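You operate a simulated robot arm through the tools that you are given. There is no shell and no other tool.

The job below is to be done with a simulated two-armed robot. You get a single attempt, and the scene is never put back.

Task
Wipe up the spill on the bare side of the yellow-marked table with the blue cloth and put it back.

The check looks at the end state, three seconds after you hand in, the way a careful person would. Anything else that was tipped, shoved, dropped, spilled or broken makes it a failure. Flat cloth is picked up by pressing the open fingertips on it (5 to 10 N) and closing them slowly along it; thin cloth reads only 2 to 8 mm in the jaws.

Robot
Two 7-joint arms with two-finger parallel grippers on one trunk, on a base that drives. Base frame: it is fixed to the floor where the robot stands at the start and does not move with it; the origin is under the middle of the robot, x ahead of it, y to its left, z up; the surface under the hand at the start is at about z = 0.765. Units: m, degrees, N and s.
The left shoulder is at the start at [0.024, 0.101, 1.347], the right one opposite. With the tool pointing down near the work surface each hand reaches from about 0.1 to 0.32 m from the robot's upright axis, wherever it stands, measured 20 degrees to its own side. Payload 2.4 kg a hand.
The tool frame of a hand sits at the grasp point between the pads (the TCP): z along the fingers, y along the line on which they close. The tips reach 0.024 m beyond it. Largest opening 0.068 m; finger width 0.017, thickness 0.01; the body of the gripper, 0.04 by 0.07 m, starts 0.041 m behind the TCP.
Orientation is that of the tool frame in the base frame, as a unit quaternion [w, x, y, z]. With the fingers straight down and closing along the base's y, the tool's x points along the base's -x, its y along +y and its z along -z.

Tools
- The arms move only by the tool nudge_tool. It takes "left_commands", "right_commands" or both (then of equal length, played together; a hand with none holds still); each is a list of rows, each a list of 7 numbers: the shift along the tool's x, y, z in m, then the turn, a rotation vector about the tool's x, y, z in degrees, then the finger opening in m, from 0 to 0.068. In form: [[x, y, z, wx, wy, wz, fingers], ...]. A call has 1 to 20 rows; each row shifts and turns the commanded pose from where the row before left it, along the tool's axes as they then stand. A row lasts 0.2 s, in which the tool goes at most 0.05 m and 8.6 degrees; a call with a longer step from one row to the next is refused whole, and so is a gripper value outside its range. A pose out of reach is approached as far as the arm can. The call stops where the force on the tool passes 40 N (or 10 N more than at its start, if that is more) or the arm is blocked; 0.2 s more then pass. Each finger travels about 0.072 m/s and halts on what it meets, pressing with about 38 N; the grip force reading is that of the motor and also rises with nothing between the fingers. The clock runs only during rows and for 0.2 s after the last one: add rows that do not move to give the fingers time. It gives the time, the measured TCP pose, the force on the tool (base axes), the opening and the grip force at its end, in the units of the frame above (readings bear some noise), with the torque about the TCP (base axes, N m) and any sound that the robot's microphone picked up, and new pictures: "show" is both (left out), scene, wrist or none (wrist: the cameras of the hands that moved).
- Cameras (640 x 400 px; columns grow to the right, rows downward): "scene" is now at [0.0581, -0.0418, 1.4751]; the picture's right is [-0.61, -0.79, 0.00], its down [-0.69, 0.54, -0.48] and it looks along [0.38, -0.29, -0.88] (base axes); focal length 268 px, centre (320, 200). "left" rides on the left gripper at [0.084, -0.011, -0.075] in its tool frame; the picture's right is [0.13, 0.99, 0.00], its down [-0.60, 0.08, -0.79] and it looks along [-0.79, 0.10, 0.61] (tool axes); focal length 251 px, centre (320, 200). "right" rides on the right gripper at [0.084, 0.011, -0.075] in its tool frame; the picture's right is [-0.13, 0.99, 0.00], its down [-0.60, -0.08, -0.79] and it looks along [-0.79, -0.10, 0.61] (tool axes); focal length 251 px, centre (320, 200). There is no depth. A picture from a camera that has moved, and an enlarged one, comes with that camera's place and axes in the base frame and with its lens. The place of the scene camera against the robot may be out by one fixed shift of up to 0.012 m in any direction.
- lift_body(by): slides the trunk up (or, below 0, down) by that many m; the arms and the scene camera ride with it, the base frame stays. It gives what a move gives, with no picture.
- steer(legs): drives the robot by 1 to 6 legs, each [ahead, left, turn to the left] in m, m and degrees, along the robot's own axes; the way and the turn of a leg run together, so that a leg with both is an arc; at most 1.5 m and 180 degrees a leg. The arms and the cameras ride along, it lands a little off, and it stops where it bumps. It gives what a move gives, and a new picture of the scene camera.
- aim_head(pan, tilt): turns the head with the scene camera to pan (to the left, within 86 degrees either way) and tilt (down, from -29 to 69), counted from straight ahead of the robot. It gives what a move gives, and a new picture of the scene camera.
- enlarge(camera, box): a new picture of the part [left, top, right, bottom] of that camera's present view, enlarged. No time passes.
- hand_in(): hands the job in; it is judged then, once.

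Nothing tells you exact positions but the pictures and the camera data. Unless the task says otherwise, let go and move clear before handing in.

The tools are called after ">>>" as name(argument=value, ...) on one line, values as JSON. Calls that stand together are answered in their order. nudge_tool: Moves the arms, as the interface text tells. Its arguments: {"type":"object","properties":{"left_commands":{"type":"array","items":{"type":"array","items":{"type":"number"}}},"right_commands":{"type":"array","items":{"type":"array","items":{"type":"number"}}},"show":{"type":"string","enum":["both","scene","wrist","none"]}},"required":[]} The other tools are called the same way: lift_body (by) slides the trunk up or down; steer (legs) drives the base; aim_head (pan, tilt) turns the head that bears the scene camera; enlarge (camera, box) takes an enlarged picture of a part of a camera's view; hand_in () hands the job in.

At the start:

```text
time_s: 0.0
left_position: [0.2256, -0.0076, 1.0091]
left_orientation: [0.0, 0.0, 1.0, 0.0]
left_contact_force: [-0.2, 0.5, 0.2]
left_wrist_torque: [-0.01, 0.01, 0.01]
left_grip_width: 0.0677
left_gripper_force: 0.1
right_position: [0.2265, -0.2339, 0.9986]
right_orientation: [-0.001, 0.0, 1.0, 0.0]
right_contact_force: [0.6, -0.6, 0.5]
right_wrist_torque: [0.04, 0.0, 0.0]
right_grip_width: 0.0679
right_gripper_force: 0.0
trunk travel left (down, up): [-0.56, 0.29]
robot x, y, heading: [-0.0004, 0.0016, 0.0]
head pan, tilt: [-37.6, 61.2]
```

scene: 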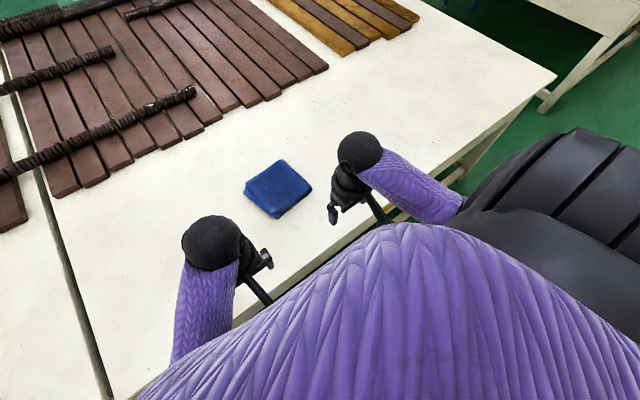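
right: 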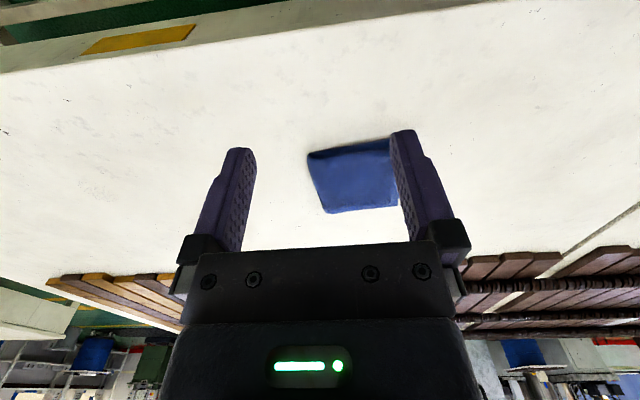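
left: 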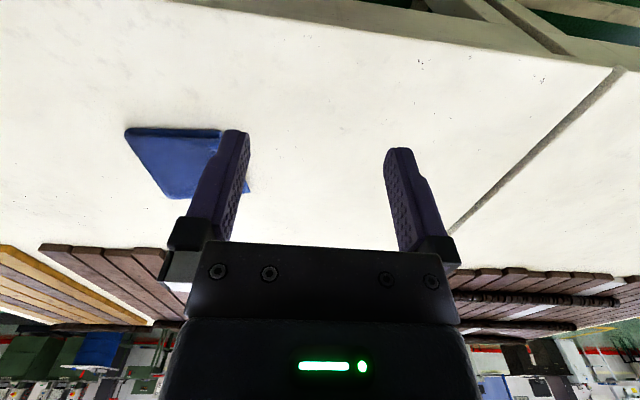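

The blue cloth lies folded on the table ahead of me at roughly (0.475, -0.2), and no spill is visible yet. I'll look around with the head to find the yellow-marked table and the spill.

>>> aim_head(pan=0, tilt=30)

>>> aim_head(pan=60, tilt=30)

>>> aim_head(pan=-60, tilt=30)

```text
time_s: 1.0
left_position: [0.2267, -0.0087, 1.0103]
left_orientation: [-0.001, 0.0, 1.0, 0.0]
left_contact_force: [0.0, -0.7, -0.2]
left_wrist_torque: [0.02, 0.03, 0.02]
left_grip_width: 0.068
left_gripper_force: 0.1
right_position: [0.2265, -0.2339, 0.9981]
right_orientation: [0.0, 0.0, 1.0, 0.0]
right_contact_force: [0.1, 0.0, 0.1]
right_wrist_torque: [0.0, -0.05, 0.02]
right_grip_width: 0.0682
right_gripper_force: 0.0
trunk travel left (down, up): [-0.56, 0.29]
robot x, y, heading: [-0.0004, 0.0019, -0.0]
head pan, tilt: [0.0, 30.0]
camera scene: at [0.0969, -0.002, 1.5185], right [0.0, -1.0, 0.0], down [-0.5, 0.0, -0.87], along [0.87, 0.0, -0.5], focal length 268 px, centre (320, 200)
```

scene: 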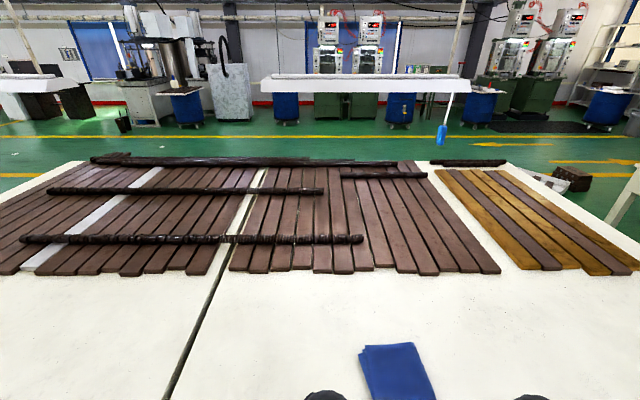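

```text
time_s: 2.3
left_position: [0.226, -0.008, 1.0109]
left_orientation: [0.0, -0.001, 1.0, 0.0]
left_contact_force: [1.1, 0.3, -0.2]
left_wrist_torque: [0.02, -0.01, -0.01]
left_grip_width: 0.068
left_gripper_force: 0.2
right_position: [0.2268, -0.2335, 0.9985]
right_orientation: [0.0, 0.0, 1.0, 0.0]
right_contact_force: [-0.5, -0.1, -0.2]
right_wrist_torque: [0.03, -0.01, -0.02]
right_grip_width: 0.0679
right_gripper_force: 0.1
trunk travel left (down, up): [-0.56, 0.29]
robot x, y, heading: [-0.0048, 0.0002, 0.0]
head pan, tilt: [60.0, 30.0]
camera scene: at [0.0517, 0.0764, 1.5186], right [0.87, -0.5, 0.0], down [-0.25, -0.43, -0.87], along [0.43, 0.75, -0.5], focal length 268 px, centre (320, 200)
```

scene: 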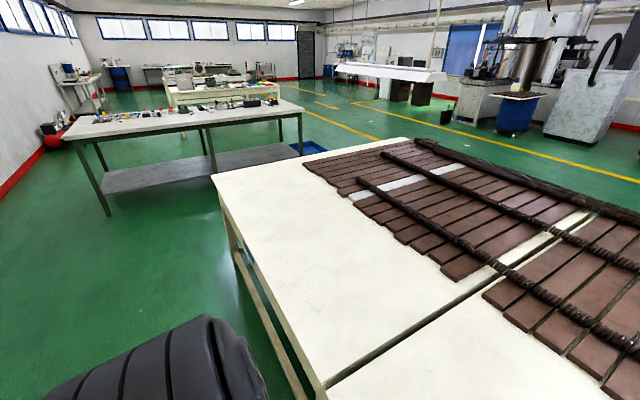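

```text
time_s: 4.3
left_position: [0.2256, -0.008, 1.0115]
left_orientation: [0.0, 0.001, 1.0, 0.0]
left_contact_force: [0.7, 0.1, 1.0]
left_wrist_torque: [0.03, 0.01, -0.04]
left_grip_width: 0.068
left_gripper_force: 0.2
right_position: [0.2269, -0.2339, 0.9974]
right_orientation: [0.0, 0.0, 1.0, 0.001]
right_contact_force: [-0.4, 0.1, -0.1]
right_wrist_torque: [-0.04, 0.03, -0.03]
right_grip_width: 0.0681
right_gripper_force: 0.1
trunk travel left (down, up): [-0.56, 0.29]
robot x, y, heading: [-0.0008, -0.0023, 0.1]
head pan, tilt: [-60.0, 30.0]
camera scene: at [0.0517, -0.0803, 1.5186], right [-0.87, -0.5, 0.0], down [-0.25, 0.43, -0.87], along [0.43, -0.75, -0.5], focal length 268 px, centre (320, 200)
```

scene: 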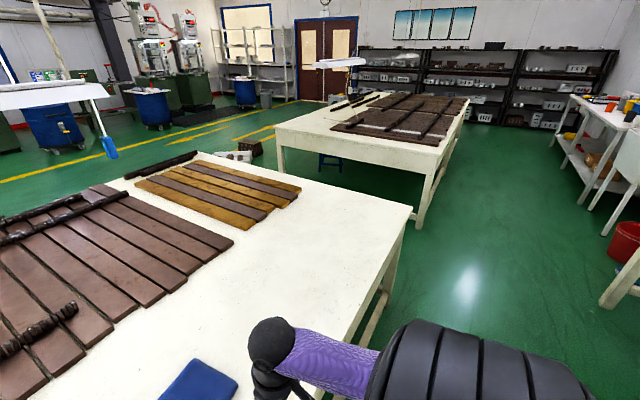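

The table ahead has slats on its far side and the cloth on its near, bare side. A yellow patch shows under its near edge in the right wrist picture. I'll enlarge several views to check the mark and look for the spill.

>>> enlarge(camera="right", box=[0, 0, 320, 200])

>>> enlarge(camera="left", box=[320, 0, 640, 200])

>>> enlarge(camera="scene", box=[240, 60, 500, 240])

>>> enlarge(camera="scene", box=[100, 140, 440, 400])

```text
2.00 times, centred on (160, 100) of right
camera zoom: at [0.1433, -0.2234, 1.0721], right [0.13, 0.99, 0.0], down [0.6, -0.08, 0.79], along [0.79, -0.1, -0.61], focal length 503 px, centre (640, 400)
```

zoom: 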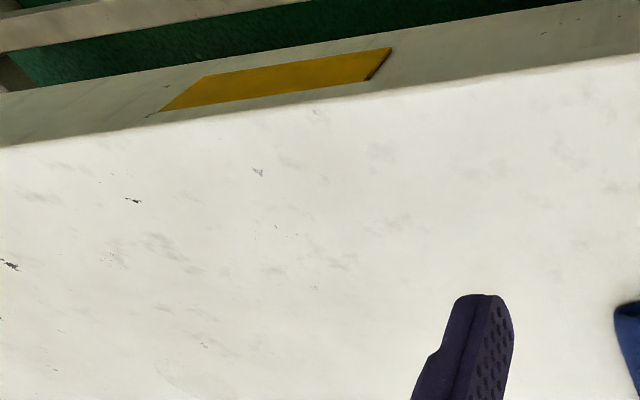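

```text
2.00 times, centred on (480, 100) of left
camera zoom: at [0.1419, -0.0189, 1.0866], right [-0.13, 0.99, 0.0], down [0.6, 0.08, 0.79], along [0.79, 0.1, -0.61], focal length 503 px, centre (0, 400)
```

zoom: 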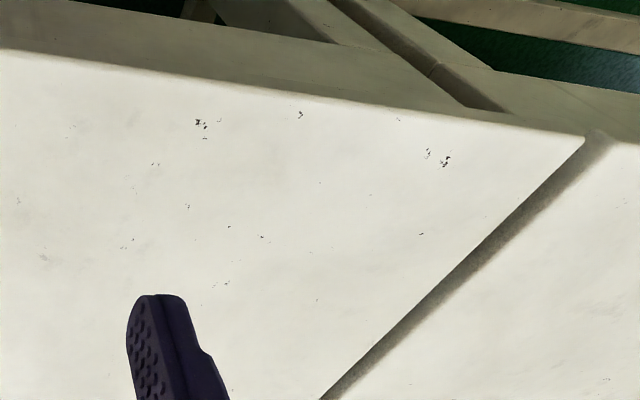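

```text
2.22 times, centred on (370, 150) of scene
camera zoom: at [0.0517, -0.0803, 1.5186], right [-0.87, -0.5, 0.0], down [-0.25, 0.43, -0.87], along [0.43, -0.75, -0.5], focal length 595 px, centre (209, 311)
```

zoom: 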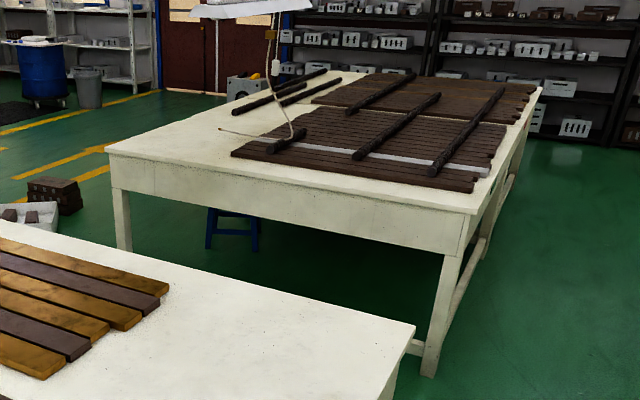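

```text
1.54 times, centred on (270, 270) of scene
camera zoom: at [0.0517, -0.0803, 1.5186], right [-0.87, -0.5, 0.0], down [-0.25, 0.43, -0.87], along [0.43, -0.75, -0.5], focal length 412 px, centre (397, 92)
```

zoom: 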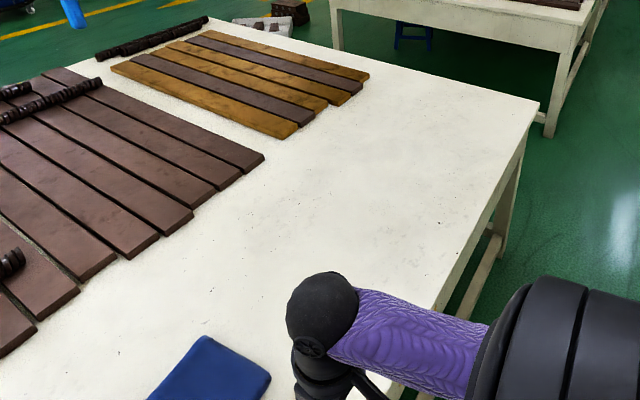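

A yellow tape strip sits on the front apron of the table before me, but I can't see a spill yet. I'll look further left, right and straight down.

>>> aim_head(pan=0, tilt=65)

>>> aim_head(pan=40, tilt=55)

>>> aim_head(pan=86, tilt=20)

>>> aim_head(pan=-86, tilt=25)

```text
time_s: 5.6
left_position: [0.2257, -0.0086, 1.011]
left_orientation: [0.0, -0.001, 1.0, 0.0]
left_contact_force: [-1.0, -0.1, -0.3]
left_wrist_torque: [0.01, -0.01, 0.03]
left_grip_width: 0.068
left_gripper_force: 0.1
right_position: [0.2264, -0.2359, 0.9975]
right_orientation: [0.001, 0.0, 1.0, -0.001]
right_contact_force: [-0.1, 0.4, 0.6]
right_wrist_torque: [-0.01, 0.01, 0.0]
right_grip_width: 0.0681
right_gripper_force: 0.2
trunk travel left (down, up): [-0.56, 0.29]
robot x, y, heading: [0.0001, 0.0003, 0.1]
head pan, tilt: [0.0, 65.0]
camera scene: at [0.0672, -0.002, 1.471], right [0.0, -1.0, 0.0], down [-0.91, 0.0, -0.42], along [0.42, 0.0, -0.91], focal length 268 px, centre (320, 200)
```

scene: 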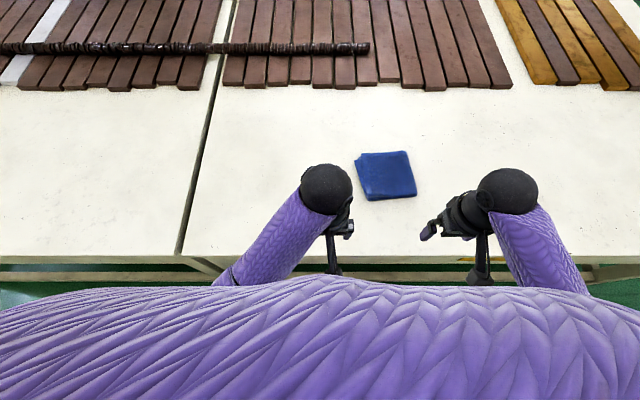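

```text
time_s: 6.7
left_position: [0.2253, -0.0087, 1.0114]
left_orientation: [0.0, 0.0, 1.0, 0.0]
left_contact_force: [0.5, -0.3, 0.9]
left_wrist_torque: [0.03, 0.04, 0.02]
left_grip_width: 0.0678
left_gripper_force: 0.0
right_position: [0.2274, -0.2349, 0.9994]
right_orientation: [0.0, 0.0, 1.0, 0.0]
right_contact_force: [-0.2, -0.7, -1.0]
right_wrist_torque: [0.02, 0.02, -0.02]
right_grip_width: 0.0682
right_gripper_force: 0.0
trunk travel left (down, up): [-0.56, 0.29]
robot x, y, heading: [0.0005, -0.0016, -0.1]
head pan, tilt: [40.0, 55.0]
camera scene: at [0.0617, 0.0443, 1.4825], right [0.64, -0.77, 0.0], down [-0.63, -0.53, -0.57], along [0.44, 0.37, -0.82], focal length 268 px, centre (320, 200)
```

scene: 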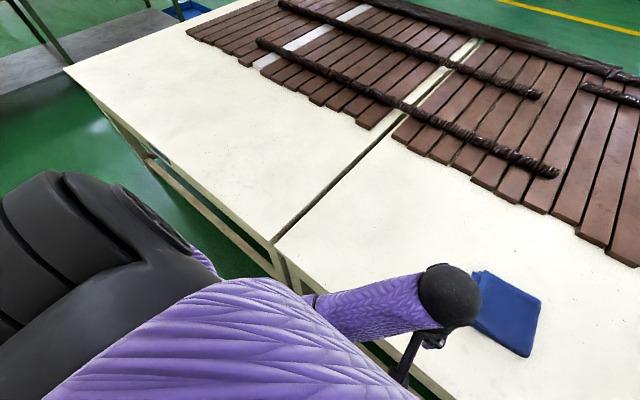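

```text
time_s: 7.8
left_position: [0.2248, -0.0074, 1.0102]
left_orientation: [0.0, 0.0, 1.0, -0.001]
left_contact_force: [0.5, 0.8, 0.2]
left_wrist_torque: [0.02, 0.05, -0.05]
left_grip_width: 0.068
left_gripper_force: 0.0
right_position: [0.2265, -0.2332, 0.9977]
right_orientation: [0.0, 0.0, 1.0, 0.0]
right_contact_force: [-0.3, -0.2, -0.4]
right_wrist_torque: [0.01, -0.02, -0.02]
right_grip_width: 0.0678
right_gripper_force: 0.1
trunk travel left (down, up): [-0.56, 0.29]
robot x, y, heading: [-0.0015, -0.0036, 0.1]
head pan, tilt: [85.9, 20.0]
camera scene: at [0.0131, 0.091, 1.5346], right [1.0, -0.07, 0.0], down [-0.02, -0.34, -0.94], along [0.07, 0.94, -0.34], focal length 268 px, centre (320, 200)
```

scene: 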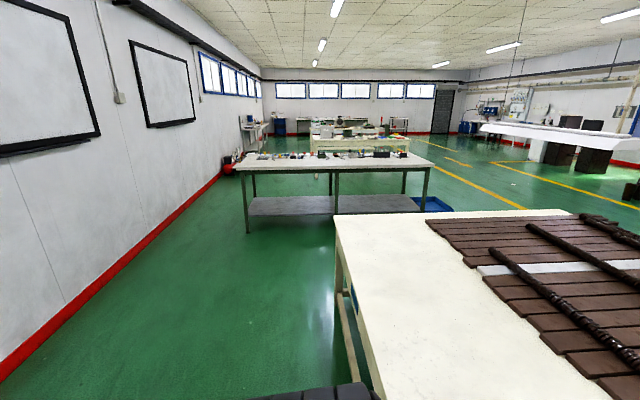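

```text
time_s: 10.4
left_position: [0.2247, -0.0071, 1.0101]
left_orientation: [0.0, 0.0, 1.0, 0.0]
left_contact_force: [0.4, 0.1, -1.1]
left_wrist_torque: [0.0, -0.01, -0.03]
left_grip_width: 0.0681
left_gripper_force: 0.0
right_position: [0.2273, -0.2336, 0.9981]
right_orientation: [0.0, 0.0, 1.0, 0.0]
right_contact_force: [0.7, 0.3, -1.2]
right_wrist_torque: [-0.03, 0.01, -0.03]
right_grip_width: 0.0681
right_gripper_force: 0.0
trunk travel left (down, up): [-0.56, 0.29]
robot x, y, heading: [0.0, -0.0021, -0.0]
head pan, tilt: [-85.9, 25.0]
camera scene: at [0.013, -0.0939, 1.5266], right [-1.0, -0.07, 0.0], down [-0.03, 0.42, -0.91], along [0.06, -0.9, -0.42], focal length 268 px, centre (320, 200)
```

scene: 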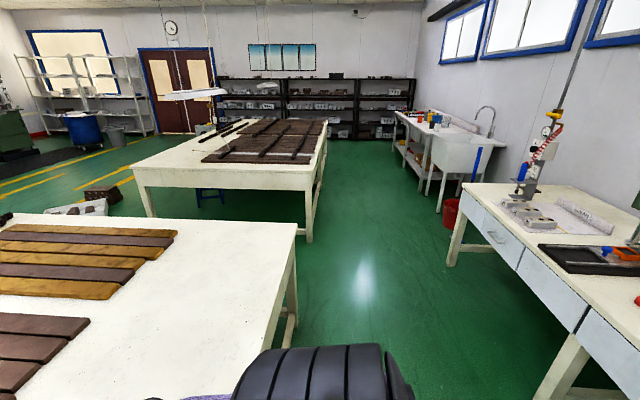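

The left neighbour table carries a blue mark and this one carries yellow tape, so this is the right table. I'll search its bare side more closely for a faint spill.

>>> aim_head(pan=-55, tilt=45)

>>> enlarge(camera="scene", box=[100, 0, 420, 200])

>>> enlarge(camera="scene", box=[0, 160, 320, 400])

>>> enlarge(camera="scene", box=[240, 100, 440, 225])

```text
time_s: 11.4
left_position: [0.2256, -0.0087, 1.0111]
left_orientation: [0.0, 0.001, 1.0, 0.0]
left_contact_force: [0.8, -0.2, 0.1]
left_wrist_torque: [-0.01, 0.01, 0.01]
left_grip_width: 0.0679
left_gripper_force: 0.0
right_position: [0.227, -0.2334, 0.9988]
right_orientation: [0.0, 0.001, 1.0, 0.0]
right_contact_force: [0.1, -0.5, -0.2]
right_wrist_torque: [0.03, 0.0, -0.01]
right_grip_width: 0.068
right_gripper_force: 0.0
trunk travel left (down, up): [-0.56, 0.29]
robot x, y, heading: [0.0009, -0.0012, 0.0]
head pan, tilt: [-55.0, 45.0]
camera scene: at [0.053, -0.0686, 1.496], right [-0.82, -0.57, 0.0], down [-0.41, 0.58, -0.71], along [0.41, -0.58, -0.71], focal length 268 px, centre (320, 200)
```

scene: 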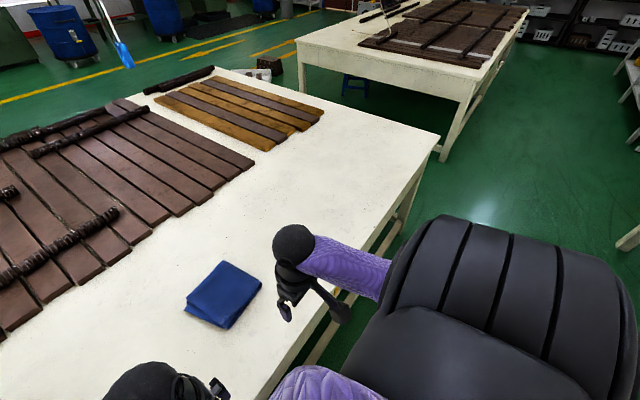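

```text
2.00 times, centred on (260, 100) of scene
camera zoom: at [0.053, -0.0686, 1.496], right [-0.82, -0.57, 0.0], down [-0.41, 0.58, -0.71], along [0.41, -0.58, -0.71], focal length 535 px, centre (440, 400)
```

zoom: 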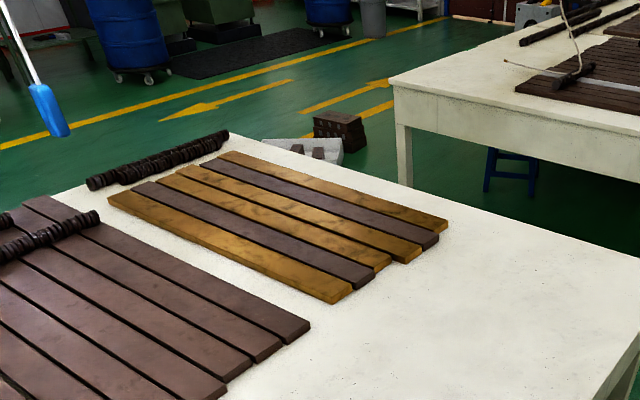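

```text
1.67 times, centred on (160, 280) of scene
camera zoom: at [0.053, -0.0686, 1.496], right [-0.82, -0.57, 0.0], down [-0.41, 0.58, -0.71], along [0.41, -0.58, -0.71], focal length 446 px, centre (587, 67)
```

zoom: 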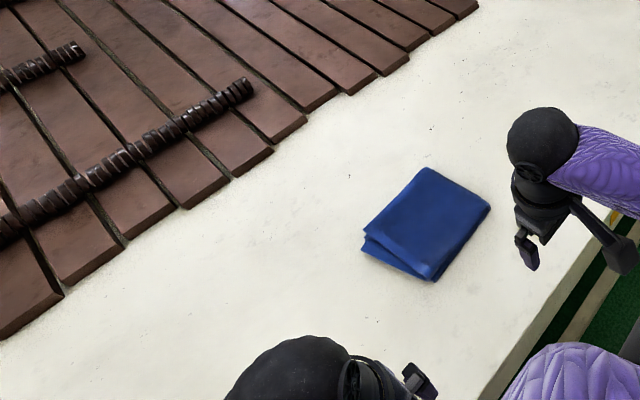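

```text
3.20 times, centred on (340, 162) of scene
camera zoom: at [0.053, -0.0686, 1.496], right [-0.82, -0.57, 0.0], down [-0.41, 0.58, -0.71], along [0.41, -0.58, -0.71], focal length 857 px, centre (256, 320)
```

zoom: 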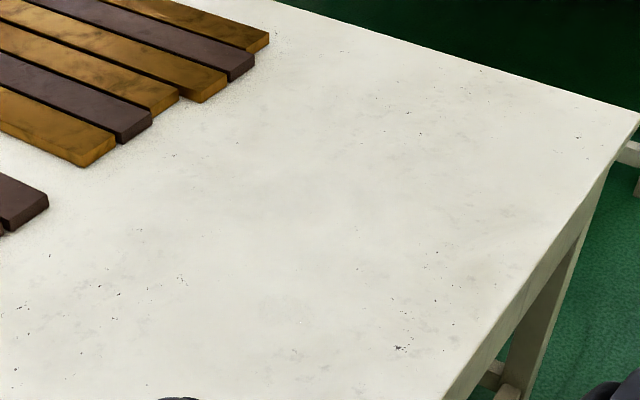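

Nothing obvious yet, so the spill may be pale or clear. I'll zoom further with the wrist cameras over the bare strip.

>>> enlarge(camera="right", box=[0, 60, 220, 200])

>>> enlarge(camera="right", box=[0, 150, 200, 280])

>>> enlarge(camera="right", box=[400, 40, 640, 200])

>>> enlarge(camera="left", box=[0, 0, 240, 160])

>>> enlarge(camera="left", box=[0, 120, 240, 280])

>>> enlarge(camera="left", box=[440, 100, 640, 260])

```text
2.86 times, centred on (110, 130) of right
camera zoom: at [0.1433, -0.2234, 1.0721], right [0.13, 0.99, 0.0], down [0.6, -0.08, 0.79], along [0.79, -0.1, -0.61], focal length 718 px, centre (920, 400)
```

zoom: 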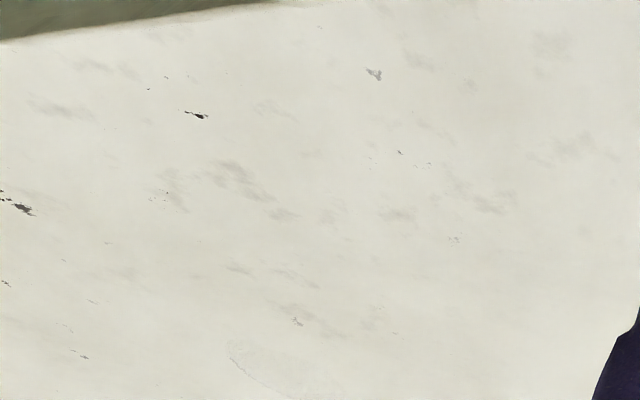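

```text
3.08 times, centred on (100, 215) of right
camera zoom: at [0.1433, -0.2234, 1.0721], right [0.13, 0.99, 0.0], down [0.6, -0.08, 0.79], along [0.79, -0.1, -0.61], focal length 774 px, centre (997, 154)
```

zoom: 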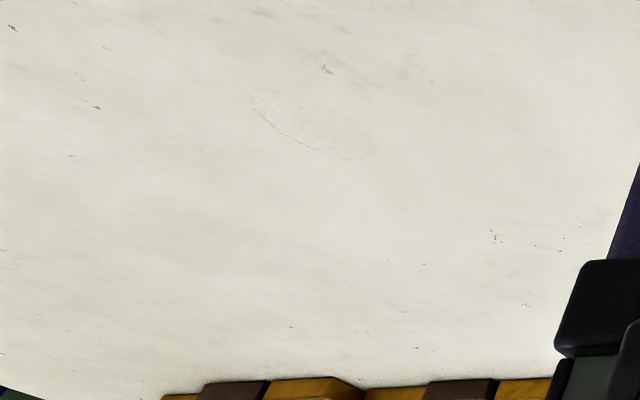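

```text
2.50 times, centred on (520, 120) of right
camera zoom: at [0.1433, -0.2234, 1.0721], right [0.13, 0.99, 0.0], down [0.6, -0.08, 0.79], along [0.79, -0.1, -0.61], focal length 629 px, centre (-180, 400)
```

zoom: 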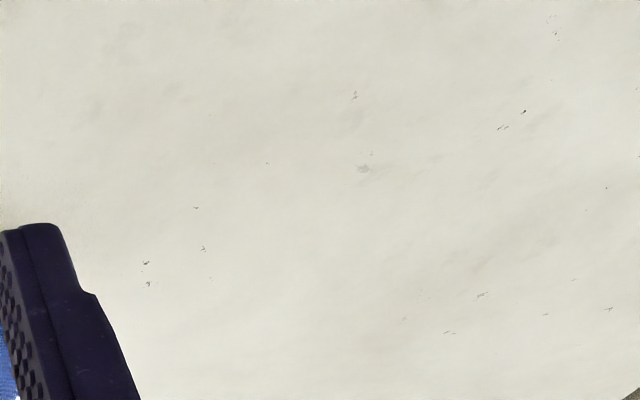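

```text
2.50 times, centred on (120, 80) of left
camera zoom: at [0.1419, -0.0189, 1.0866], right [-0.13, 0.99, 0.0], down [0.6, 0.08, 0.79], along [0.79, 0.1, -0.61], focal length 629 px, centre (820, 500)
```

zoom: 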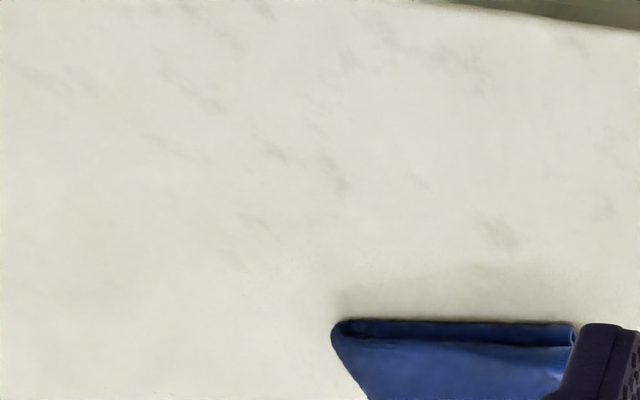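

```text
2.50 times, centred on (120, 200) of left
camera zoom: at [0.1419, -0.0189, 1.0866], right [-0.13, 0.99, 0.0], down [0.6, 0.08, 0.79], along [0.79, 0.1, -0.61], focal length 629 px, centre (820, 200)
```

zoom: 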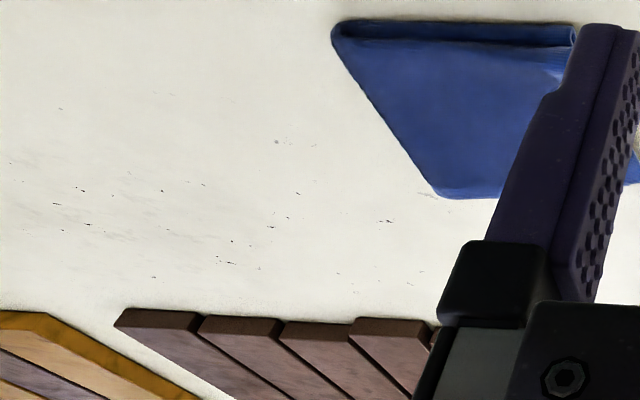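

```text
2.50 times, centred on (540, 180) of left
camera zoom: at [0.1419, -0.0189, 1.0866], right [-0.13, 0.99, 0.0], down [0.6, 0.08, 0.79], along [0.79, 0.1, -0.61], focal length 629 px, centre (-230, 250)
```

zoom: 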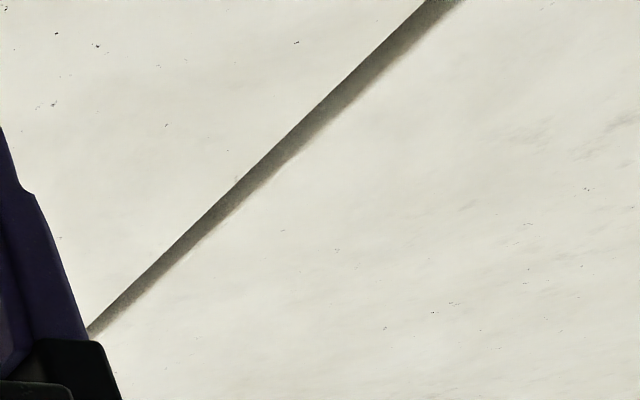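

There is a faint elliptical outline in the right wrist view, like a clear puddle, at about (0.46, -0.69). I'll zoom on it with the scene camera to confirm.

>>> enlarge(camera="scene", box=[294, 178, 358, 218])

>>> enlarge(camera="right", box=[70, 160, 134, 200])

```text
10.00 times, centred on (326, 198) of scene
camera zoom: at [0.053, -0.0686, 1.496], right [-0.82, -0.57, 0.0], down [-0.41, 0.58, -0.71], along [0.41, -0.58, -0.71], focal length 2677 px, centre (260, 220)
```

zoom: 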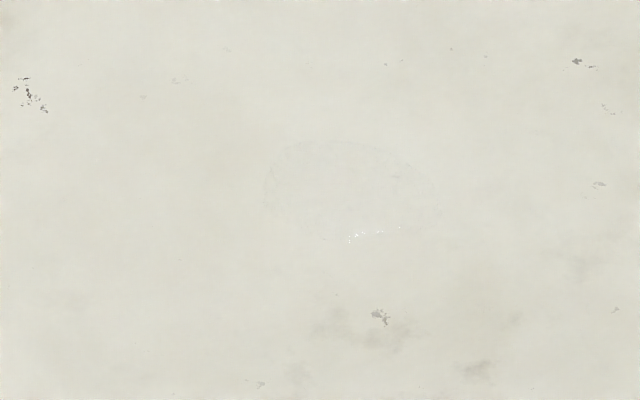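

```text
10.00 times, centred on (102, 180) of right
camera zoom: at [0.1433, -0.2234, 1.0721], right [0.13, 0.99, 0.0], down [0.6, -0.08, 0.79], along [0.79, -0.1, -0.61], focal length 2514 px, centre (2500, 400)
```

zoom: 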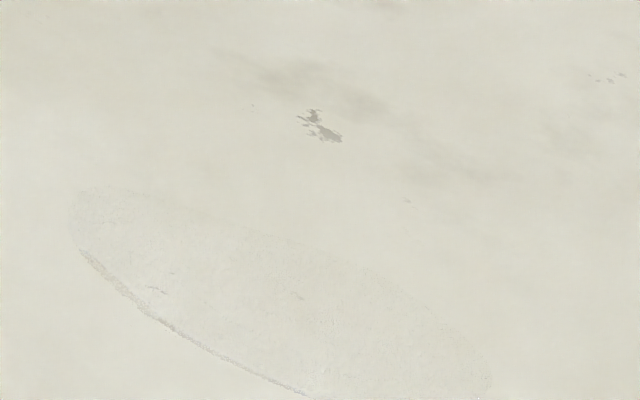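

That confirms it: a clear puddle with small glints, about 7 x 6 cm, centred near (0.457, -0.695) on the near, bare side. Next I'll measure the cloth's exact place so I can put it back later.

>>> aim_head(pan=-25, tilt=58)

>>> enlarge(camera="scene", box=[240, 130, 400, 230])

>>> enlarge(camera="right", box=[280, 110, 440, 230])

>>> enlarge(camera="left", box=[100, 100, 260, 220])

```text
time_s: 12.3
left_position: [0.2258, -0.0072, 1.0119]
left_orientation: [0.0, 0.0, 1.0, -0.001]
left_contact_force: [0.7, -0.8, -0.9]
left_wrist_torque: [-0.01, 0.01, -0.02]
left_grip_width: 0.0678
left_gripper_force: 0.1
right_position: [0.226, -0.2343, 0.9974]
right_orientation: [0.0, 0.0, 1.0, 0.0]
right_contact_force: [0.0, -0.7, -0.7]
right_wrist_torque: [-0.02, -0.01, 0.01]
right_grip_width: 0.0677
right_gripper_force: 0.0
trunk travel left (down, up): [-0.56, 0.29]
robot x, y, heading: [-0.0014, -0.001, 0.0]
head pan, tilt: [-25.0, 58.0]
camera scene: at [0.0689, -0.0311, 1.4789], right [-0.42, -0.91, 0.0], down [-0.77, 0.36, -0.53], along [0.48, -0.22, -0.85], focal length 268 px, centre (320, 200)
```

scene: 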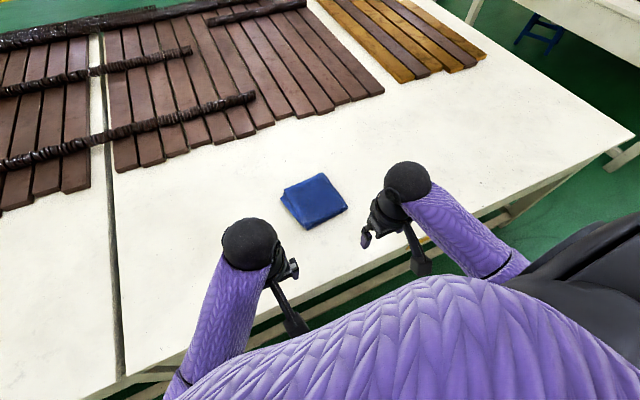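

```text
4.00 times, centred on (320, 180) of scene
camera zoom: at [0.0689, -0.0311, 1.4789], right [-0.42, -0.91, 0.0], down [-0.77, 0.36, -0.53], along [0.48, -0.22, -0.85], focal length 1071 px, centre (320, 280)
```

zoom: 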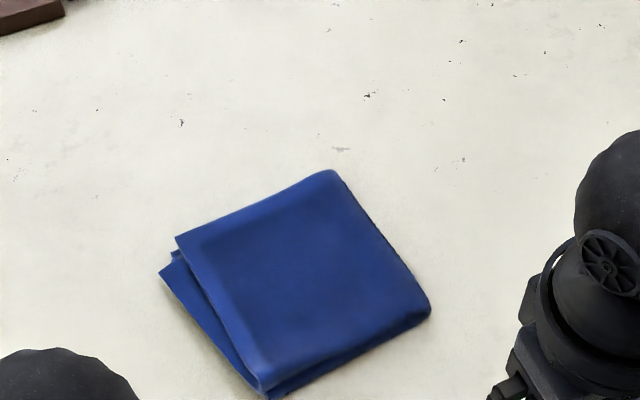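

```text
3.33 times, centred on (360, 170) of right
camera zoom: at [0.1433, -0.2234, 1.0721], right [0.13, 0.99, 0.0], down [0.6, -0.08, 0.79], along [0.79, -0.1, -0.61], focal length 838 px, centre (187, 300)
```

zoom: 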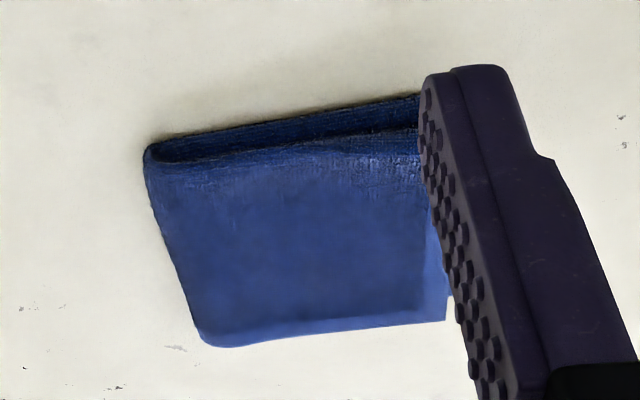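

```text
3.33 times, centred on (180, 160) of left
camera zoom: at [0.1419, -0.0189, 1.0866], right [-0.13, 0.99, 0.0], down [0.6, 0.08, 0.79], along [0.79, 0.1, -0.61], focal length 838 px, centre (787, 333)
```

zoom: 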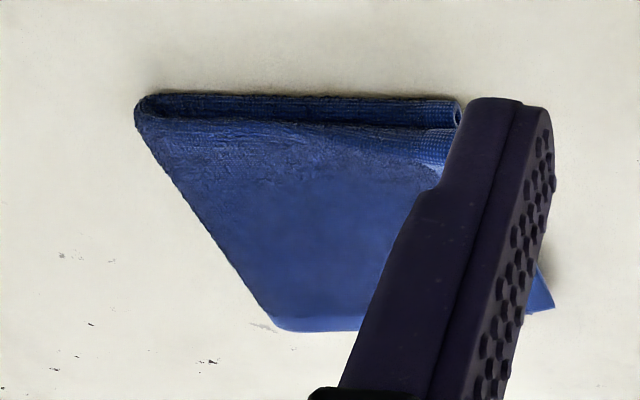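

The cloth measures about 0.15 x 0.14 m, centred at about (0.475, -0.20) and turned only slightly. It's out of reach from here, so I'll creep the base toward it, watching for a bump.

>>> steer(legs=[[0.05, -0.09, 0]])

```text
time_s: 13.5
left_position: [0.2771, -0.1012, 1.0106]
left_orientation: [0.0, 0.001, 1.0, 0.001]
left_contact_force: [0.8, 0.2, -0.5]
left_wrist_torque: [-0.01, -0.02, -0.02]
left_grip_width: 0.0682
left_gripper_force: 0.1
right_position: [0.2772, -0.3272, 0.9979]
right_orientation: [0.0, 0.0, 1.0, 0.001]
right_contact_force: [1.3, 0.0, 0.4]
right_wrist_torque: [0.0, 0.01, 0.02]
right_grip_width: 0.068
right_gripper_force: 0.0
trunk travel left (down, up): [-0.56, 0.29]
robot x, y, heading: [0.0522, -0.0913, -0.0]
head pan, tilt: [-25.0, 58.0]
camera scene: at [0.1202, -0.1247, 1.4788], right [-0.42, -0.91, 0.0], down [-0.77, 0.36, -0.53], along [0.48, -0.22, -0.85], focal length 268 px, centre (320, 200)
```

scene: 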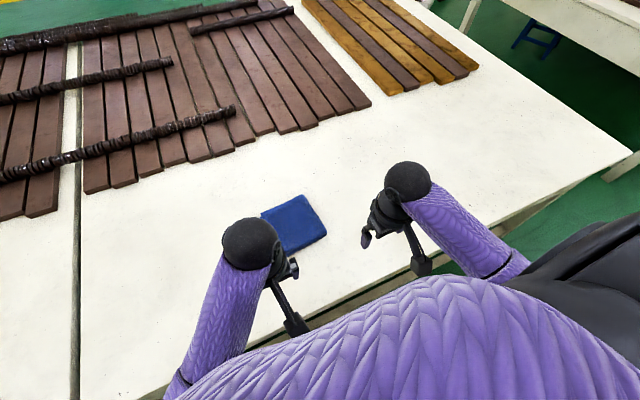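

The base moved freely. I'll test the right arm's reach toward the cloth in the air, while moving the left hand out of the way.

>>> nudge_tool(left_commands=[[0, 0.025, -0.01, 0, 0, 0, 0.068], [0, 0.025, -0.01, 0, 0, 0, 0.068], [0, 0.025, -0.01, 0, 0, 0, 0.068], [0, 0.025, -0.01, 0, 0, 0, 0.068], [0, 0.02, -0.01, 0, 0, 0, 0.068], [0, 0, 0, 0, 0, 0, 0.068]], right_commands=[[-0.02, 0.0212, 0.01, 0, 0, 0, 0.068], [-0.02, 0.0212, 0.01, 0, 0, 0, 0.068], [-0.02, 0.0212, 0.01, 0, 0, 0, 0.068], [-0.02, 0.0212, 0.01, 0, 0, 0, 0.068], [-0.02, 0.0212, 0.01, 0, 0, 0, 0.068], [-0.02, 0.0212, 0.01, 0, 0, 0, 0.068]])

```text
time_s: 14.9
left_position: [0.2788, 0.0205, 1.0605]
left_orientation: [0.001, 0.0, 1.0, 0.0]
left_contact_force: [0.1, -0.4, 0.5]
left_wrist_torque: [0.0, -0.03, -0.02]
left_grip_width: 0.0681
left_gripper_force: 0.0
right_position: [0.3969, -0.199, 0.9416]
right_orientation: [0.0, 0.0, 1.0, 0.0]
right_contact_force: [0.5, -0.1, -0.6]
right_wrist_torque: [0.0, -0.02, 0.02]
right_grip_width: 0.068
right_gripper_force: 0.1
trunk travel left (down, up): [-0.56, 0.29]
robot x, y, heading: [0.0485, -0.0932, 0.1]
head pan, tilt: [-25.0, 58.0]
camera scene: at [0.1199, -0.123, 1.4788], right [-0.42, -0.91, 0.0], down [-0.77, 0.36, -0.53], along [0.48, -0.22, -0.85], focal length 268 px, centre (320, 200)
camera right: at [0.3147, -0.1878, 1.0156], right [0.13, 0.99, 0.0], down [0.6, -0.08, 0.79], along [0.79, -0.1, -0.61], focal length 251 px, centre (320, 200)
camera left: at [0.1941, 0.0104, 1.1361], right [-0.13, 0.99, 0.0], down [0.6, 0.08, 0.79], along [0.79, 0.1, -0.61], focal length 251 px, centre (320, 200)
```

scene: 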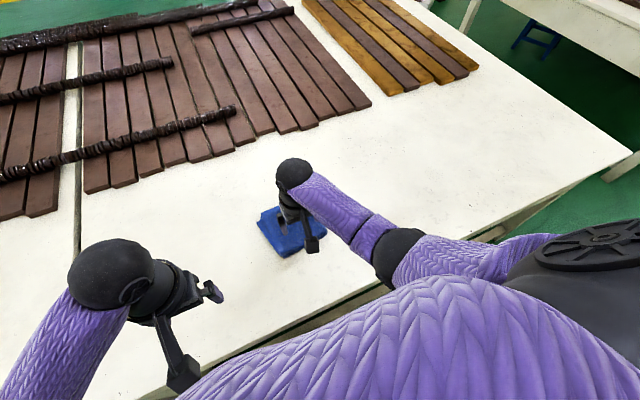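
right: 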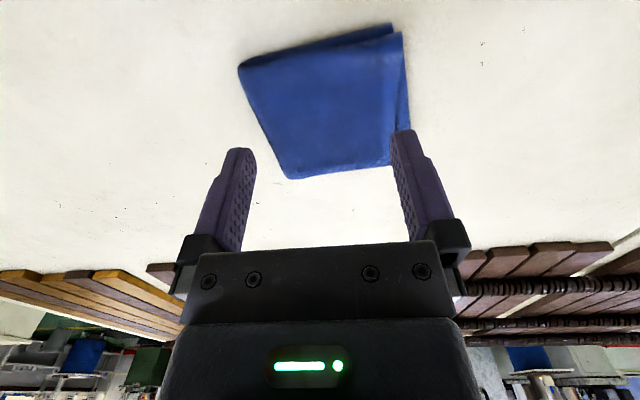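
left: 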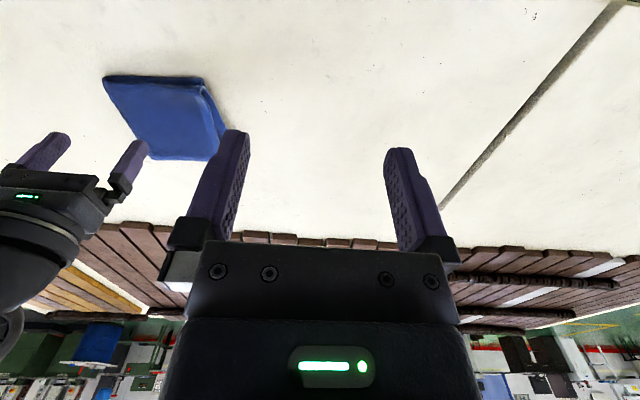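

The arm reaches further than feared. I'll creep forward another 5 cm so that the hand comes over the cloth's centre.

>>> steer(legs=[[0.06, 0, 0]])

```text
time_s: 15.7
left_position: [0.2784, 0.0211, 1.0604]
left_orientation: [0.0, 0.001, 1.0, 0.0]
left_contact_force: [-0.2, 0.7, 0.5]
left_wrist_torque: [0.02, 0.03, -0.01]
left_grip_width: 0.0682
left_gripper_force: 0.1
right_position: [0.3993, -0.198, 0.9427]
right_orientation: [0.001, 0.0, 1.0, 0.0]
right_contact_force: [-0.4, -1.0, -0.3]
right_wrist_torque: [0.04, -0.03, -0.03]
right_grip_width: 0.0678
right_gripper_force: 0.0
trunk travel left (down, up): [-0.56, 0.29]
robot x, y, heading: [0.0477, -0.0936, -0.1]
head pan, tilt: [-25.0, 58.0]
stopped in leg 1: the robot was blocked; the commanded pose is now the measured one
camera scene: at [0.1204, -0.1233, 1.4789], right [-0.42, -0.91, 0.0], down [-0.77, 0.36, -0.53], along [0.48, -0.22, -0.85], focal length 268 px, centre (320, 200)
```

scene: 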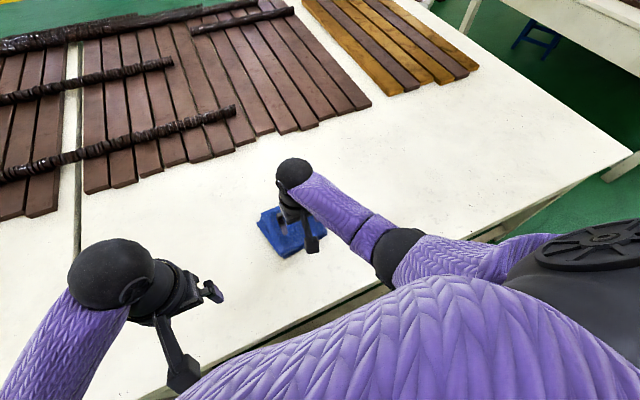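

The base is now against the table at x of about 0.05. I'll back off slightly, raise the hand, and lower the trunk to gain forward reach.

>>> steer(legs=[[-0.008, 0, 0]])

>>> nudge_tool(right_commands=[[0, 0, -0.03, 0, 0, 0, 0.068], [0, 0, -0.03, 0, 0, 0, 0.068], [0, 0, -0.03, 0, 0, 0, 0.068], [0, 0, 0, 0, 0, 0, 0.068]], show="none")

>>> lift_body(by=-0.08)

```text
time_s: 16.4
left_position: [0.2692, 0.0209, 1.0595]
left_orientation: [-0.001, 0.0, 1.0, 0.0]
left_contact_force: [-0.2, 0.4, 0.3]
left_wrist_torque: [0.01, 0.0, -0.01]
left_grip_width: 0.0681
left_gripper_force: 0.1
right_position: [0.3899, -0.1989, 0.9426]
right_orientation: [0.0, 0.001, 1.0, -0.001]
right_contact_force: [-0.1, 0.6, -0.2]
right_wrist_torque: [0.01, 0.01, -0.02]
right_grip_width: 0.0681
right_gripper_force: 0.0
trunk travel left (down, up): [-0.56, 0.29]
robot x, y, heading: [0.0424, -0.0914, -0.2]
head pan, tilt: [-25.0, 58.0]
camera scene: at [0.1117, -0.1233, 1.4789], right [-0.42, -0.91, 0.0], down [-0.77, 0.36, -0.53], along [0.48, -0.22, -0.85], focal length 268 px, centre (320, 200)
```

scene: 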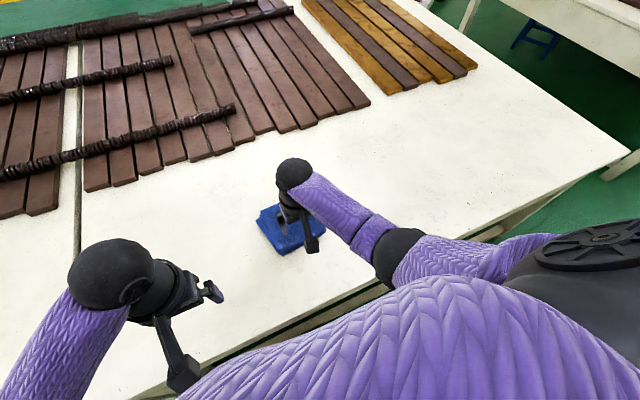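

```text
time_s: 17.4
left_position: [0.2711, 0.0205, 1.0597]
left_orientation: [-0.001, 0.0, 1.0, 0.0]
left_contact_force: [-1.0, -0.5, -0.7]
left_wrist_torque: [0.02, -0.01, 0.02]
left_grip_width: 0.068
left_gripper_force: 0.0
right_position: [0.3918, -0.1986, 1.034]
right_orientation: [0.001, 0.0, 1.0, 0.0]
right_contact_force: [-0.5, 1.1, 0.2]
right_wrist_torque: [0.02, -0.02, 0.04]
right_grip_width: 0.068
right_gripper_force: 0.0
trunk travel left (down, up): [-0.56, 0.29]
robot x, y, heading: [0.0424, -0.0916, -0.2]
head pan, tilt: [-25.0, 58.0]
```

```text
time_s: 18.6
left_position: [0.271, 0.0211, 0.9804]
left_orientation: [0.0, 0.0, 1.0, 0.0]
left_contact_force: [-0.4, 0.2, -0.4]
left_wrist_torque: [0.03, 0.01, 0.0]
left_grip_width: 0.0679
left_gripper_force: 0.0
right_position: [0.3908, -0.1988, 0.9522]
right_orientation: [0.001, 0.0, 1.0, 0.0]
right_contact_force: [-0.5, -0.4, 0.1]
right_wrist_torque: [0.02, 0.02, 0.01]
right_grip_width: 0.0682
right_gripper_force: 0.2
trunk travel left (down, up): [-0.48, 0.37]
robot x, y, heading: [0.0418, -0.0909, 0.0]
head pan, tilt: [-25.0, 58.0]
```

Lowering went freely. I'll lower another 8 cm, then reach forward over the cloth's centre.

>>> lift_body(by=-0.08)

>>> nudge_tool(right_commands=[[-0.02, 0, 0, 0, 0, 0, 0.068], [-0.02, 0, 0, 0, 0, 0, 0.068], [-0.02, 0, 0, 0, 0, 0, 0.068], [-0.015, 0, 0, 0, 0, 0, 0.068], [0, 0, 0, 0, 0, 0, 0.068]])

```text
time_s: 19.8
left_position: [0.2696, 0.0197, 0.9007]
left_orientation: [0.001, 0.0, 1.0, 0.0]
left_contact_force: [-0.5, -0.9, 0.9]
left_wrist_torque: [0.02, 0.06, 0.01]
left_grip_width: 0.0681
left_gripper_force: 0.1
right_position: [0.3914, -0.1999, 0.8725]
right_orientation: [0.0, -0.001, 1.0, -0.001]
right_contact_force: [0.3, 0.7, -0.9]
right_wrist_torque: [0.01, -0.03, 0.0]
right_grip_width: 0.068
right_gripper_force: 0.2
trunk travel left (down, up): [-0.4, 0.45]
robot x, y, heading: [0.0434, -0.0958, -0.2]
head pan, tilt: [-25.0, 58.0]
```

```text
time_s: 21.0
left_position: [0.27, 0.0206, 0.9002]
left_orientation: [0.001, 0.001, 1.0, 0.0]
left_contact_force: [0.6, -0.5, 0.9]
left_wrist_torque: [-0.02, 0.0, -0.01]
left_grip_width: 0.0681
left_gripper_force: 0.2
right_position: [0.4667, -0.1983, 0.8755]
right_orientation: [0.0, 0.0, 1.0, 0.0]
right_contact_force: [-1.0, 0.0, 0.1]
right_wrist_torque: [0.02, 0.03, 0.0]
right_grip_width: 0.068
right_gripper_force: 0.1
trunk travel left (down, up): [-0.4, 0.45]
robot x, y, heading: [0.0469, -0.0929, -0.0]
head pan, tilt: [-25.0, 58.0]
camera scene: at [0.1281, -0.1233, 1.3182], right [-0.42, -0.91, 0.0], down [-0.77, 0.36, -0.53], along [0.48, -0.22, -0.85], focal length 268 px, centre (320, 200)
camera right: at [0.3829, -0.1876, 0.9486], right [0.13, 0.99, 0.0], down [0.6, -0.08, 0.79], along [0.79, -0.1, -0.61], focal length 251 px, centre (320, 200)
```

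scene: 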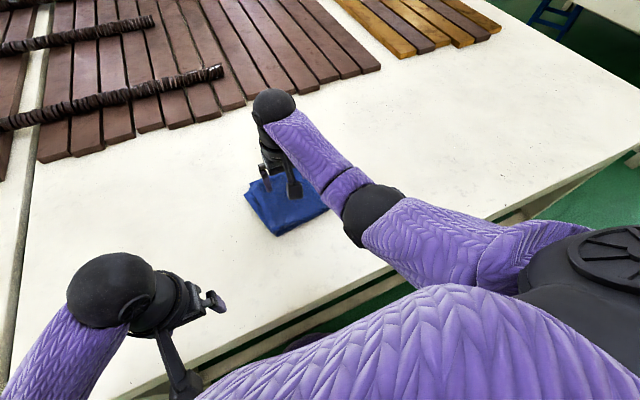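
right: 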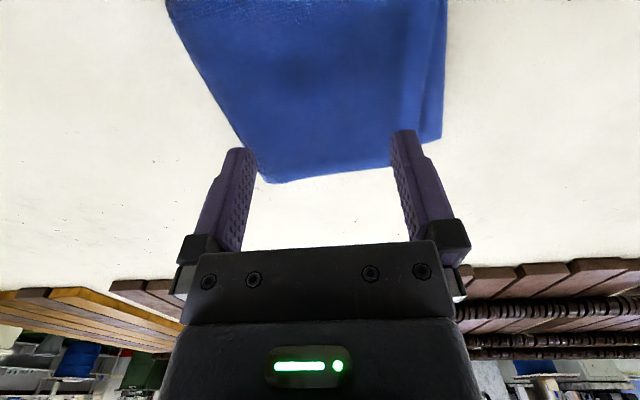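

The arm reaches over the cloth with the fingers at y = -0.198 +/- 0.034, near its middle. I'll shift 1 cm further forward to the centre and descend close to the cloth, then take a look.

>>> nudge_tool(right_commands=[[-0.01, 0, 0.01, 0, 0, 0, 0.068], [0, 0, 0.015, 0, 0, 0, 0.068], [0, 0, 0.015, 0, 0, 0, 0.068], [0, 0, 0.008, 0, 0, 0, 0.068], [0, 0, 0, 0, 0, 0, 0.068]])

>>> enlarge(camera="right", box=[140, 0, 500, 220])

>>> enlarge(camera="scene", box=[220, 80, 380, 260])

```text
time_s: 22.2
left_position: [0.2696, 0.0214, 0.9007]
left_orientation: [0.0, 0.001, 1.0, 0.001]
left_contact_force: [0.3, -0.4, -0.4]
left_wrist_torque: [0.0, -0.01, -0.02]
left_grip_width: 0.0681
left_gripper_force: 0.0
right_position: [0.4753, -0.1982, 0.8257]
right_orientation: [0.0, 0.001, 1.0, 0.001]
right_contact_force: [-0.1, -0.2, 0.6]
right_wrist_torque: [0.0, 0.0, -0.04]
right_grip_width: 0.068
right_gripper_force: 0.0
trunk travel left (down, up): [-0.4, 0.45]
robot x, y, heading: [0.04, -0.0945, 0.0]
head pan, tilt: [-25.0, 58.0]
camera scene: at [0.128, -0.1233, 1.3182], right [-0.42, -0.91, 0.0], down [-0.77, 0.36, -0.53], along [0.48, -0.22, -0.85], focal length 268 px, centre (320, 200)
camera right: at [0.3931, -0.1866, 0.8982], right [0.13, 0.99, 0.0], down [0.6, -0.08, 0.79], along [0.79, -0.1, -0.61], focal length 251 px, centre (320, 200)
```

scene: 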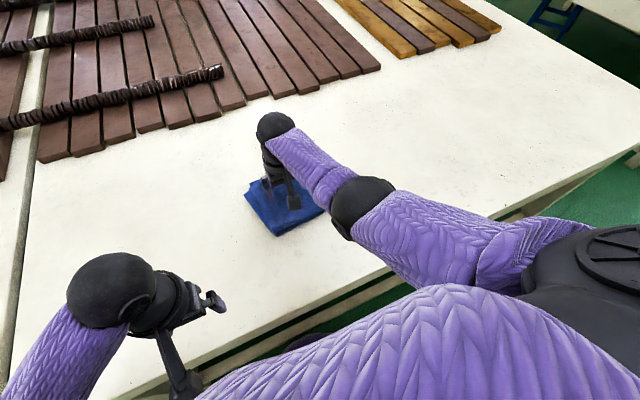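
right: 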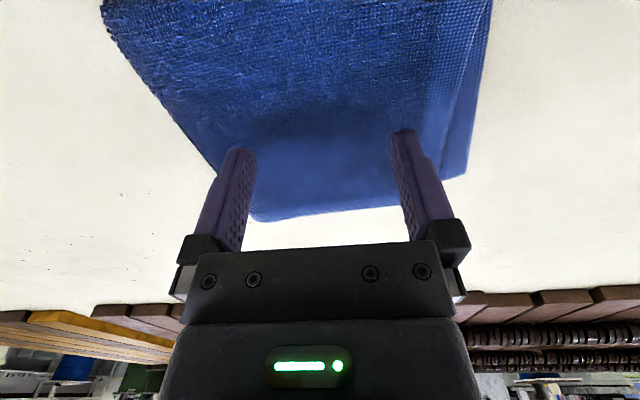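

```text
1.78 times, centred on (320, 110) of right
camera zoom: at [0.3931, -0.1866, 0.8982], right [0.13, 0.99, 0.0], down [0.6, -0.08, 0.79], along [0.79, -0.1, -0.61], focal length 447 px, centre (320, 360)
```

zoom: 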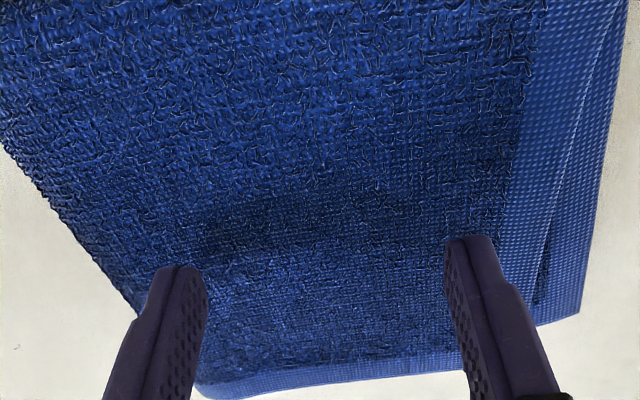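

```text
2.22 times, centred on (300, 170) of scene
camera zoom: at [0.128, -0.1233, 1.3182], right [-0.42, -0.91, 0.0], down [-0.77, 0.36, -0.53], along [0.48, -0.22, -0.85], focal length 595 px, centre (364, 267)
```

zoom: 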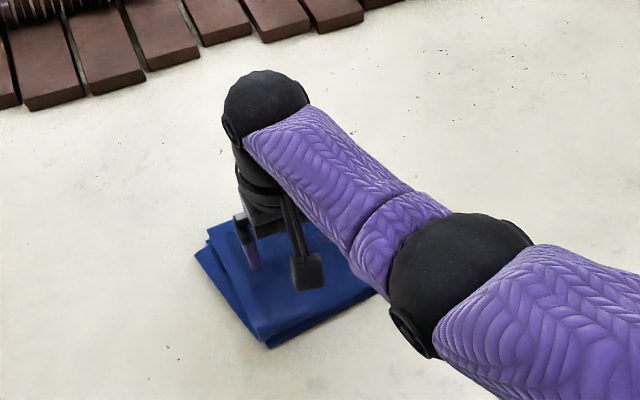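

The fingertips are about 2 cm above the cloth, near its centre. I'll press down slowly, watching the force.

>>> nudge_tool(right_commands=[[0, 0, 0.004, 0, 0, 0, 0.068], [0, 0, 0.004, 0, 0, 0, 0.068], [0, 0, 0.004, 0, 0, 0, 0.068], [0, 0, 0.003, 0, 0, 0, 0.068], [0, 0, 0, 0, 0, 0, 0.068]], show="wrist")

```text
time_s: 23.4
left_position: [0.2715, 0.0203, 0.9011]
left_orientation: [0.0, 0.001, 1.0, -0.001]
left_contact_force: [0.2, -0.5, 0.1]
left_wrist_torque: [-0.01, 0.02, 0.02]
left_grip_width: 0.0678
left_gripper_force: 0.0
right_position: [0.4764, -0.1973, 0.8081]
right_orientation: [0.0, 0.0, 1.0, -0.002]
right_contact_force: [-0.5, -0.1, 0.5]
right_wrist_torque: [-0.01, 0.0, -0.03]
right_grip_width: 0.0679
right_gripper_force: 0.0
trunk travel left (down, up): [-0.4, 0.45]
robot x, y, heading: [0.045, -0.0919, 0.0]
head pan, tilt: [-25.0, 58.0]
camera right: at [0.3931, -0.1871, 0.8826], right [0.13, 0.99, 0.0], down [0.6, -0.08, 0.79], along [0.79, -0.1, -0.61], focal length 251 px, centre (320, 200)
```

right: 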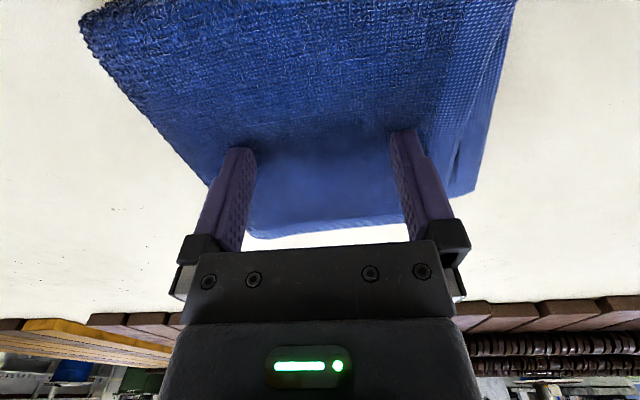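

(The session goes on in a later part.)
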